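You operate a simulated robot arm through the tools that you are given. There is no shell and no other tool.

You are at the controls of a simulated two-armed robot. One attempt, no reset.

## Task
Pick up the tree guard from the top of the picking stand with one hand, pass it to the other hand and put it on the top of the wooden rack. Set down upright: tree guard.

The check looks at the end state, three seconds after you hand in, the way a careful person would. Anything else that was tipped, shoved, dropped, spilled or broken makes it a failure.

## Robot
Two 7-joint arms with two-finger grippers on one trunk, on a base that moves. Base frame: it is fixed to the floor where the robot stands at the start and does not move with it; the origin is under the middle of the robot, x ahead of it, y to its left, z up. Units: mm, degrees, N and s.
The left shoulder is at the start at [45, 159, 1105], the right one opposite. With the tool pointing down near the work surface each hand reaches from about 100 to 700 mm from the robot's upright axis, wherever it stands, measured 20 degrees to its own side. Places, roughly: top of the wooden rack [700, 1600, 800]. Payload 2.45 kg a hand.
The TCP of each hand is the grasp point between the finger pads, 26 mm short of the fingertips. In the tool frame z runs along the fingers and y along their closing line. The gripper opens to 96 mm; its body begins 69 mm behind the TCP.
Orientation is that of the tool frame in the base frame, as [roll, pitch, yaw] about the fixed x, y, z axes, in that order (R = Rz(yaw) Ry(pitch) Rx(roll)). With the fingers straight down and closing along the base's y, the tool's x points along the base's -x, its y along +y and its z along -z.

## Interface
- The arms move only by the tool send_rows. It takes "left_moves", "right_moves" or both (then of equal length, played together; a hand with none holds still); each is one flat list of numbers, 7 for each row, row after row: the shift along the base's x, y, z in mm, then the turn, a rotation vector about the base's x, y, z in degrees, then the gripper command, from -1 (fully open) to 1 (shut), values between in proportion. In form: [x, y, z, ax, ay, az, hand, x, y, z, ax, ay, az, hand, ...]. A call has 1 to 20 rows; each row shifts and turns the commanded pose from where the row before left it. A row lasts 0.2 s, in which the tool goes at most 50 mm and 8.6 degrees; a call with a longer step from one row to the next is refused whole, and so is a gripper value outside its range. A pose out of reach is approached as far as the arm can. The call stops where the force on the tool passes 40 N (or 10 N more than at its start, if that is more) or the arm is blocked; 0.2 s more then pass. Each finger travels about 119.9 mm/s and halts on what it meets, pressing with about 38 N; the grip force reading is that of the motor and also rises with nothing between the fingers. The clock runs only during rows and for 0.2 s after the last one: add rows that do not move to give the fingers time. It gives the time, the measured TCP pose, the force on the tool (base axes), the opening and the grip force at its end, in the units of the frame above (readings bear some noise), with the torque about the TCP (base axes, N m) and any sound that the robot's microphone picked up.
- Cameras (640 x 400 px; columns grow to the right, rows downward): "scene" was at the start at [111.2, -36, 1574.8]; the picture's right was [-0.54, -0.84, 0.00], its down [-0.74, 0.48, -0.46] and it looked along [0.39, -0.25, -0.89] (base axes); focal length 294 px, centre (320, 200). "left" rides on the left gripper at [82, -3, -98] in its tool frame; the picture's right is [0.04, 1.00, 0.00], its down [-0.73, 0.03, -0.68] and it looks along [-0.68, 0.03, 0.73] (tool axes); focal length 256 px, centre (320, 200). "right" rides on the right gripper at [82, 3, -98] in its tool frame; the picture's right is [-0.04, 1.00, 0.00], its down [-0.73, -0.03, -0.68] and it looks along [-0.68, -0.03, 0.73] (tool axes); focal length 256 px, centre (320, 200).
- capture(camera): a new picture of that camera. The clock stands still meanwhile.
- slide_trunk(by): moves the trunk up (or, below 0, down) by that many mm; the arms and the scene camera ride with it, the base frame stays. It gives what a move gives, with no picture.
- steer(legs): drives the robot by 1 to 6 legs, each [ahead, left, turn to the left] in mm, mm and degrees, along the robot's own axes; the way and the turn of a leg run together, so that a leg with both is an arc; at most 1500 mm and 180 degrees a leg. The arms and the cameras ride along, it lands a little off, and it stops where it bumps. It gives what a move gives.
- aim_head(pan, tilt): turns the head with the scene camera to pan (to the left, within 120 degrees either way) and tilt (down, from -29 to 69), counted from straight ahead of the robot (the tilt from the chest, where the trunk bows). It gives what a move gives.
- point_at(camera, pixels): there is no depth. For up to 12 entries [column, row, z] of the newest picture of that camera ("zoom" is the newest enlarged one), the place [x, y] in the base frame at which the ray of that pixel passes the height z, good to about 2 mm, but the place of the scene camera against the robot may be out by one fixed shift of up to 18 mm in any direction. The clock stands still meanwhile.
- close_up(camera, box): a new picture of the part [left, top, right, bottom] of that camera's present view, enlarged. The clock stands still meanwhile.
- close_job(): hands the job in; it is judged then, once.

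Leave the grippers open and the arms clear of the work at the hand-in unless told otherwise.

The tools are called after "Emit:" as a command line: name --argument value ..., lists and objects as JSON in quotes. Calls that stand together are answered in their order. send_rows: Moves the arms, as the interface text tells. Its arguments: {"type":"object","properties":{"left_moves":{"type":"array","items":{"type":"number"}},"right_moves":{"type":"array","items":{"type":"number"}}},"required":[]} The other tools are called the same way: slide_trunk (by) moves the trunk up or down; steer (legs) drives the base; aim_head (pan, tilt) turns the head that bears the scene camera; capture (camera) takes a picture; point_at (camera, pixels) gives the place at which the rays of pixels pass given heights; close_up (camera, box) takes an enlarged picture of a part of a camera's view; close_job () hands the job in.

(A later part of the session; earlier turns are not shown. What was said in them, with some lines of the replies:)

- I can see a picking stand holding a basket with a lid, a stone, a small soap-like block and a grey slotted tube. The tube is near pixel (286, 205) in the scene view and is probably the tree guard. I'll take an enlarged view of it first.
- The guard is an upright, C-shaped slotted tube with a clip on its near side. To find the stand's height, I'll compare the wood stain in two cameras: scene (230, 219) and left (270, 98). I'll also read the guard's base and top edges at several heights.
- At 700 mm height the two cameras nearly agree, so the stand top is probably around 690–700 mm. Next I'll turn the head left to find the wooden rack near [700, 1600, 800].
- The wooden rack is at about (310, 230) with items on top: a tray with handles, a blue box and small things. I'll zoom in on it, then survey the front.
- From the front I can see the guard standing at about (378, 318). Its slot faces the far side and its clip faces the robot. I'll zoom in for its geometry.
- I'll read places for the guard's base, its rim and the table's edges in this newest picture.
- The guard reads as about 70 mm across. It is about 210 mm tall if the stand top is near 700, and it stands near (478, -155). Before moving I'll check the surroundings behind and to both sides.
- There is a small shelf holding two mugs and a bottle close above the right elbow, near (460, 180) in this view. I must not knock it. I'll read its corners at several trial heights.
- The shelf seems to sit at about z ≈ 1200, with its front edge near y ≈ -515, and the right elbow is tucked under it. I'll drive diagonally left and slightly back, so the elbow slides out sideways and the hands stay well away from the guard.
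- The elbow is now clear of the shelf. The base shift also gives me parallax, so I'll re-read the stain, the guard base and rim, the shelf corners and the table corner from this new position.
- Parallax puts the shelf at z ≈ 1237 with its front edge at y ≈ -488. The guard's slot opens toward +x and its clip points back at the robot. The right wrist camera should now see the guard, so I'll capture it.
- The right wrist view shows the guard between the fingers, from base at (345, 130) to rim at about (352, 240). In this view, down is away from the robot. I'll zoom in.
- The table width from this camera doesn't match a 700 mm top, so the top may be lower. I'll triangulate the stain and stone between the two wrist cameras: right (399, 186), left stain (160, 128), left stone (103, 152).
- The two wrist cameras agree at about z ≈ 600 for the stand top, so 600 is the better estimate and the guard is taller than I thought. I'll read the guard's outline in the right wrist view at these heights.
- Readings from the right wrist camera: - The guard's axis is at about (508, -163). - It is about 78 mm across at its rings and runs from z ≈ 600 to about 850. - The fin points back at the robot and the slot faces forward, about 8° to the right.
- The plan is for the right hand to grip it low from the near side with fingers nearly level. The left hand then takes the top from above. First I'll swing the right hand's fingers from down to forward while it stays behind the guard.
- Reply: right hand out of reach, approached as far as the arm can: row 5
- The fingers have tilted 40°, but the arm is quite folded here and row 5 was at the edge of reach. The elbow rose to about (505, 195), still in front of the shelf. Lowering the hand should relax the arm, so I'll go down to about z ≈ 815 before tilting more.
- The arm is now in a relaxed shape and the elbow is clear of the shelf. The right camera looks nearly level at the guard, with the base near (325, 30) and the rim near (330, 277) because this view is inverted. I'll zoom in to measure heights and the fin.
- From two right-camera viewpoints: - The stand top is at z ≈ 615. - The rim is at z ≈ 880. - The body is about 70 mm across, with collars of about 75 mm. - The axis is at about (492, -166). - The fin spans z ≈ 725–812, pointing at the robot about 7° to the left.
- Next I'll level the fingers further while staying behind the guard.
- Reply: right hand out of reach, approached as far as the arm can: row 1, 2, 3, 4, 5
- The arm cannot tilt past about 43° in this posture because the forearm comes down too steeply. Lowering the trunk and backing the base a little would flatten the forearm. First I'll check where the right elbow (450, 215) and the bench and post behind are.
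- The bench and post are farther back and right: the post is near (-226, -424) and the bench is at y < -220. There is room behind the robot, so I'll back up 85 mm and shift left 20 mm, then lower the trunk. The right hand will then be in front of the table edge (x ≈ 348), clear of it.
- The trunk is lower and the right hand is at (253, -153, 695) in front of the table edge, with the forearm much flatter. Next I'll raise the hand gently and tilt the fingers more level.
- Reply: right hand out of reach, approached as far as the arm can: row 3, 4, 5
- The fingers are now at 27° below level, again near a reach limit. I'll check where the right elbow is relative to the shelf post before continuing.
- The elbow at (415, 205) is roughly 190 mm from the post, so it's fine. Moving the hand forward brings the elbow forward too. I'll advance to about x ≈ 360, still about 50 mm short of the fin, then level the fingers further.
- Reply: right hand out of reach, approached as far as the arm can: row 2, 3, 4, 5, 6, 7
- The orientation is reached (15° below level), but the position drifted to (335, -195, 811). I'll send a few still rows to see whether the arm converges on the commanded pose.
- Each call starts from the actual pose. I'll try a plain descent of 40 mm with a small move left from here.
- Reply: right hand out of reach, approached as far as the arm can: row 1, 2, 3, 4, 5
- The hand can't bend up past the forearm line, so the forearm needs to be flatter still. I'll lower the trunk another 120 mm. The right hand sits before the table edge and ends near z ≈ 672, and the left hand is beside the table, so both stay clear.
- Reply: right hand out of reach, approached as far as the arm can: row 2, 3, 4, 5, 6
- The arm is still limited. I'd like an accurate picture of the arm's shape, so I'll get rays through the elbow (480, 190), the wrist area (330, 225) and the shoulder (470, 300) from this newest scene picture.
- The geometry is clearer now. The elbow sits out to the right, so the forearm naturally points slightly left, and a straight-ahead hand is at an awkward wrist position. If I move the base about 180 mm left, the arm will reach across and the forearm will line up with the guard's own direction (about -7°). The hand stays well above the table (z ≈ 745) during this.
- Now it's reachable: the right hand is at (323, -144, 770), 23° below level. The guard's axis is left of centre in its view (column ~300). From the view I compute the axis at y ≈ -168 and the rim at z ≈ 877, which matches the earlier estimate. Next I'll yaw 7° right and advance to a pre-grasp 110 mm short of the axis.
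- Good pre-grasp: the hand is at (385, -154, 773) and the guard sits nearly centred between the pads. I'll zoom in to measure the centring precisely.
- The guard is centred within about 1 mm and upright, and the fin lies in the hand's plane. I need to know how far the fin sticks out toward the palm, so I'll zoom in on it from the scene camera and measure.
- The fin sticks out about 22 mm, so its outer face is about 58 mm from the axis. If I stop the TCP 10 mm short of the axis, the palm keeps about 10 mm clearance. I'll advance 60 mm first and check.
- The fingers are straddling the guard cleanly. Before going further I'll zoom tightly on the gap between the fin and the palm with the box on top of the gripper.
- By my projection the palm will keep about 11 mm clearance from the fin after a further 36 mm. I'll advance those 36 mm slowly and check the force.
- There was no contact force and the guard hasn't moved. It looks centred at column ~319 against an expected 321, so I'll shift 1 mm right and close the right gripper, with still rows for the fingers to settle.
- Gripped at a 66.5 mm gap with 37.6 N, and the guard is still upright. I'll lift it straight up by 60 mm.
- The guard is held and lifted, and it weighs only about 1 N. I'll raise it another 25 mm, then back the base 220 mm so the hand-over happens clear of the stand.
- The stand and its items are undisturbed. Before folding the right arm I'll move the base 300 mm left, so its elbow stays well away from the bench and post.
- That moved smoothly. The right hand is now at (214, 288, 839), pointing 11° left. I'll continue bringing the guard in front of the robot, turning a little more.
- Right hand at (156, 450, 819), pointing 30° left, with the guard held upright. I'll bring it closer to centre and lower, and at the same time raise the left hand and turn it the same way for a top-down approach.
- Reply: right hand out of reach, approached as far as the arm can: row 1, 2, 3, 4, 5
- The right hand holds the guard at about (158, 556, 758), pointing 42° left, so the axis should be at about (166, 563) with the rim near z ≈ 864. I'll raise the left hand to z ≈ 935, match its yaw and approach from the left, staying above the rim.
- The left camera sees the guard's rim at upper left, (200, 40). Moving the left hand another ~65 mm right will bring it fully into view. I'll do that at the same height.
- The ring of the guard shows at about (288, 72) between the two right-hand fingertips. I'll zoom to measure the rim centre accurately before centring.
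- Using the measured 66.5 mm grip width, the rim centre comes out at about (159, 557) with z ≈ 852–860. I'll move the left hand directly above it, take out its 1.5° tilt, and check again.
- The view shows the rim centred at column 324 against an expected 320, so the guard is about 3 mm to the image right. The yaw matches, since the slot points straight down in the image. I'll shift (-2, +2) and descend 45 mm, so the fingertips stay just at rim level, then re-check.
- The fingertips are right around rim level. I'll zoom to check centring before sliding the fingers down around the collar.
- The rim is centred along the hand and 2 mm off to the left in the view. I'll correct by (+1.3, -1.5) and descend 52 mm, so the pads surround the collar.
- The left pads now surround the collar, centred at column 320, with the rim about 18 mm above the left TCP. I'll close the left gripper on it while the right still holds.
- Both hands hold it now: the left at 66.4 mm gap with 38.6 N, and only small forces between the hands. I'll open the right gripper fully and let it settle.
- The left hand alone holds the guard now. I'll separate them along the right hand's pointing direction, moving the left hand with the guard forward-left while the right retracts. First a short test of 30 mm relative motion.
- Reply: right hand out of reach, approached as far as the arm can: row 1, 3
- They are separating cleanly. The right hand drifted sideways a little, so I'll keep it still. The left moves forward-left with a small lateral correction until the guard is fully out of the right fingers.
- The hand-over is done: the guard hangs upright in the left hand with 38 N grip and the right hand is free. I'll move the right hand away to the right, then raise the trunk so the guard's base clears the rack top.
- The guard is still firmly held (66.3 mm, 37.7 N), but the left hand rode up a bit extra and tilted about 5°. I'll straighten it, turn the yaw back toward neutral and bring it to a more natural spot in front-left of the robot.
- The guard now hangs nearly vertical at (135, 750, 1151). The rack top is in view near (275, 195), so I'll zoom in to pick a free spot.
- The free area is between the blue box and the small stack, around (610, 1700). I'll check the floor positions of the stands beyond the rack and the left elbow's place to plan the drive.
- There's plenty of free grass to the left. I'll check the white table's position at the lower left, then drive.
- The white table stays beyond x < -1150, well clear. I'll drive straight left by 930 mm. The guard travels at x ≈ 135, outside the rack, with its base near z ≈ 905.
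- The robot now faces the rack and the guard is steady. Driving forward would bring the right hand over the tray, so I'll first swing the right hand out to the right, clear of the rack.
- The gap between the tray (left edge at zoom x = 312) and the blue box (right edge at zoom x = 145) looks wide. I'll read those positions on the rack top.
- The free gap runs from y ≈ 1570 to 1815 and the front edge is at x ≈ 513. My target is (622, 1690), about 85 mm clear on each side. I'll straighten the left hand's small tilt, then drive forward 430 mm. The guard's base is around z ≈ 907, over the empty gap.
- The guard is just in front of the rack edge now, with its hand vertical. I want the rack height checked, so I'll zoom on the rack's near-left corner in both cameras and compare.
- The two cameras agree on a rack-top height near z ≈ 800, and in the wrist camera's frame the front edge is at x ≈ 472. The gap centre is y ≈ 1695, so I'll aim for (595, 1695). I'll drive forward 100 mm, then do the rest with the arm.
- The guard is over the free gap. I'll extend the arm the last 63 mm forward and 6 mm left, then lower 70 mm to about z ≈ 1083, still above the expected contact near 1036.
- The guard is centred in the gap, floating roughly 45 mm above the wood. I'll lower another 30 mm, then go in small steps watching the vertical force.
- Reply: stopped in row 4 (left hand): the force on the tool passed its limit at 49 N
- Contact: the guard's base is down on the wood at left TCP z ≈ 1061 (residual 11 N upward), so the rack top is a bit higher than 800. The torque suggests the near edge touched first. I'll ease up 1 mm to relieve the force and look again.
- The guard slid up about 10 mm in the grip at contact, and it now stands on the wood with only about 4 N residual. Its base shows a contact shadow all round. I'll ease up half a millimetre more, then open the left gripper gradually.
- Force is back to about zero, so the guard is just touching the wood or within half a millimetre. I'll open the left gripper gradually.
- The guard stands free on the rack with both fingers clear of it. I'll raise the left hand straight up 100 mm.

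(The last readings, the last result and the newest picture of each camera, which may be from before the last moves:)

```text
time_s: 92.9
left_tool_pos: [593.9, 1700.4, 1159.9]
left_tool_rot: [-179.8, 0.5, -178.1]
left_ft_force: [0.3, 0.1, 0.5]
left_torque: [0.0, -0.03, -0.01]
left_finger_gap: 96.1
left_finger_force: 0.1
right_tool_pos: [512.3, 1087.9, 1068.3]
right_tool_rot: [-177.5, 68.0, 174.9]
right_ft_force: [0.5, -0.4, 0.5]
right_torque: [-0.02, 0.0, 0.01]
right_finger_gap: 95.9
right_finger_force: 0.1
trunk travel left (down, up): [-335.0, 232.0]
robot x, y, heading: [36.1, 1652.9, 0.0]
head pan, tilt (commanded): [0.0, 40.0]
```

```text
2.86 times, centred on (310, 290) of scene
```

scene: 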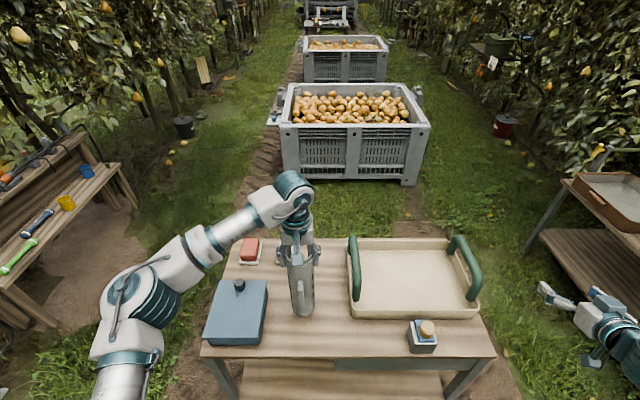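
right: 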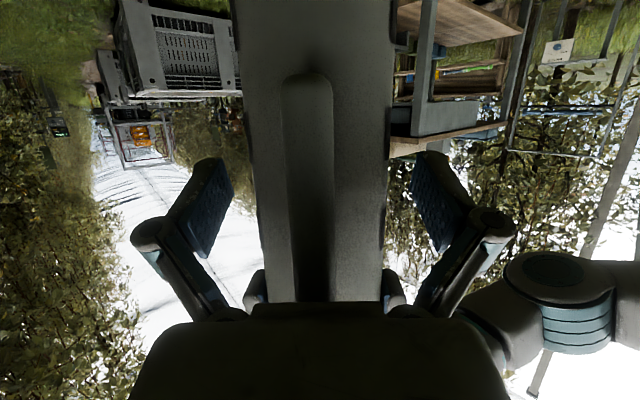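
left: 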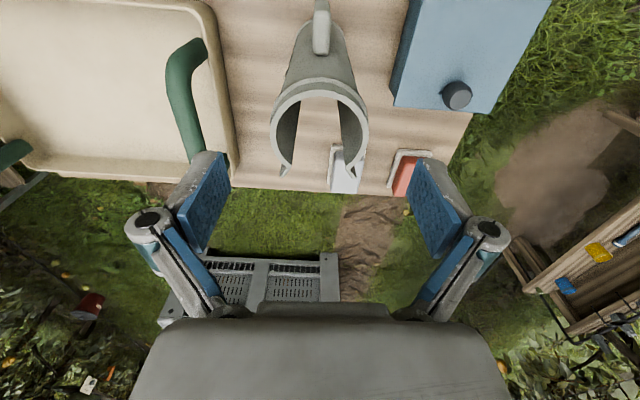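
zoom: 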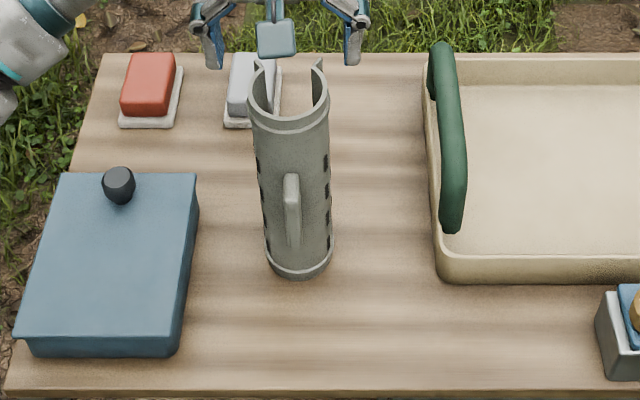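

The guard stands upright on the rack with everything else in place. I'll lift the hand a little more, then back the robot away 300 mm so both arms are clear, and take a final look.

Emit:
send_rows --left_moves '[0, 0, 12, 0, 0, 0, -1, 0, 0, 12, 0, 0, 0, -1, 0, 0, 12, 0, 0, 0, -1]'

Emit:
steer --legs '[[-320, 0, 0]]'

Emit:
capture --camera "scene"

Emit:
capture --camera "left"

```text
time_s: 93.7
left_tool_pos: [593.4, 1699.0, 1197.9]
left_tool_rot: [-179.9, 0.6, -178.0]
left_ft_force: [0.1, 0.8, -0.5]
left_torque: [0.0, 0.02, 0.01]
left_finger_gap: 95.8
left_finger_force: 0.0
right_tool_pos: [513.2, 1089.2, 1067.9]
right_tool_rot: [-177.6, 68.0, 174.9]
right_ft_force: [0.4, 0.4, -0.2]
right_torque: [-0.01, 0.03, -0.04]
right_finger_gap: 96.0
right_finger_force: 0.0
trunk travel left (down, up): [-335.0, 232.0]
robot x, y, heading: [34.3, 1649.1, 0.0]
head pan, tilt (commanded): [0.0, 40.0]
```

```text
time_s: 95.8
left_tool_pos: [273.0, 1700.0, 1197.6]
left_tool_rot: [-180.0, 0.6, -177.9]
left_ft_force: [-0.3, 0.7, -0.2]
left_torque: [0.0, 0.01, -0.01]
left_finger_gap: 96.0
left_finger_force: 0.0
right_tool_pos: [194.4, 1088.7, 1068.8]
right_tool_rot: [-177.7, 68.0, 175.1]
right_ft_force: [-0.2, 0.1, -0.4]
right_torque: [0.0, -0.01, -0.05]
right_finger_gap: 96.0
right_finger_force: 0.0
trunk travel left (down, up): [-335.0, 232.0]
robot x, y, heading: [-285.3, 1647.6, 0.2]
head pan, tilt (commanded): [0.0, 40.0]
```

```text
taken
```

scene: 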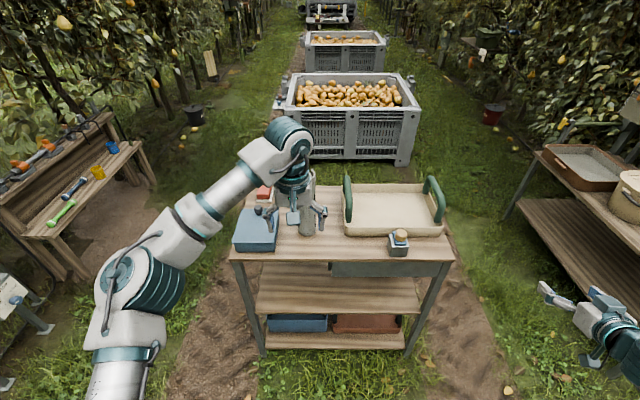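

```text
taken
```

left: 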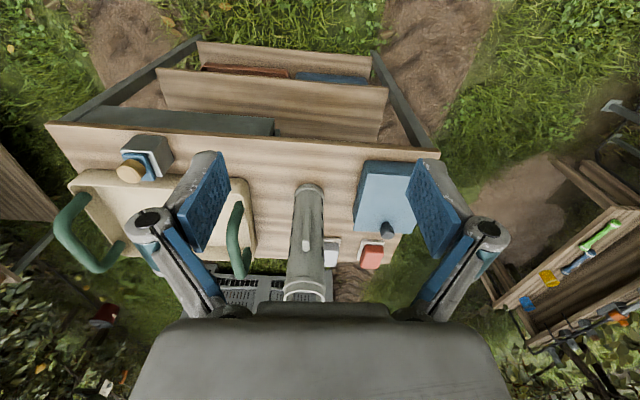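

The guard stands on the rack and the arms are clear. I'll zoom in from the left wrist camera to confirm it's upright, and check the stand and the mug shelf to the right.

Emit:
close_up --camera "left" --box '[230, 150, 430, 310]'

Emit:
aim_head --pan -65 --tilt 25

Emit:
capture --camera "scene"

```text
2.50 times, centred on (330, 230) of left
```

zoom: 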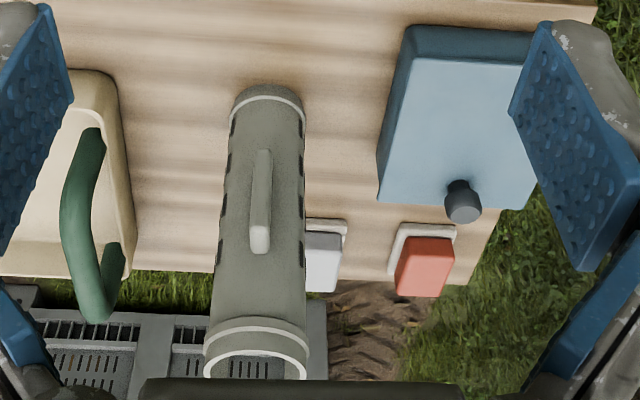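

```text
time_s: 97.2
left_tool_pos: [268.7, 1702.7, 1199.0]
left_tool_rot: [-179.7, 0.7, -177.8]
left_ft_force: [0.5, 0.1, 0.4]
left_torque: [0.02, -0.01, 0.01]
left_finger_gap: 95.9
left_finger_force: 0.1
right_tool_pos: [190.9, 1091.3, 1071.1]
right_tool_rot: [-177.5, 68.3, 175.4]
right_ft_force: [-0.2, -0.3, 0.4]
right_torque: [0.0, 0.03, -0.04]
right_finger_gap: 95.6
right_finger_force: 0.1
trunk travel left (down, up): [-335.0, 232.0]
robot x, y, heading: [-284.5, 1651.7, 0.1]
head pan, tilt (commanded): [-65.0, 25.0]
```

```text
taken
```

scene: 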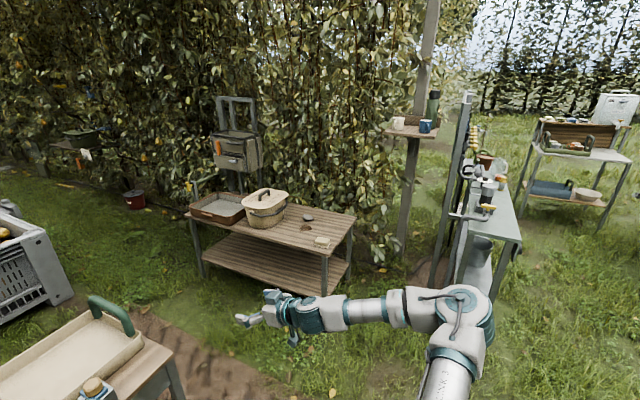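

The guard stands upright on the rack, and the basket, stone and block are still on the stand. The mugs and bottle are still on the shelf, and the rack's own items haven't moved. Both grippers are open and clear, so I'm handing in.

Emit:
close_job

```text
The job is handed in.
```

The tree guard is standing upright on top of the wooden rack, in the free space between the tray and the blue box. I handed the job in with both grippers open and the arms clear.

- **Pick and pass:** The right hand picked the guard up from the picking stand by its side. The left hand took it from above, in the air clear of the stand.
- **Set-down:** I stopped on a contact force of 49 N when the guard first touched the rack, and it slid about 10 mm up in the grip. I eased off until the force was near zero before opening. It was still standing upright after I backed away.
- **Surroundings:** In the last views, nothing on the picking stand, the mug shelf or the rack looked moved.
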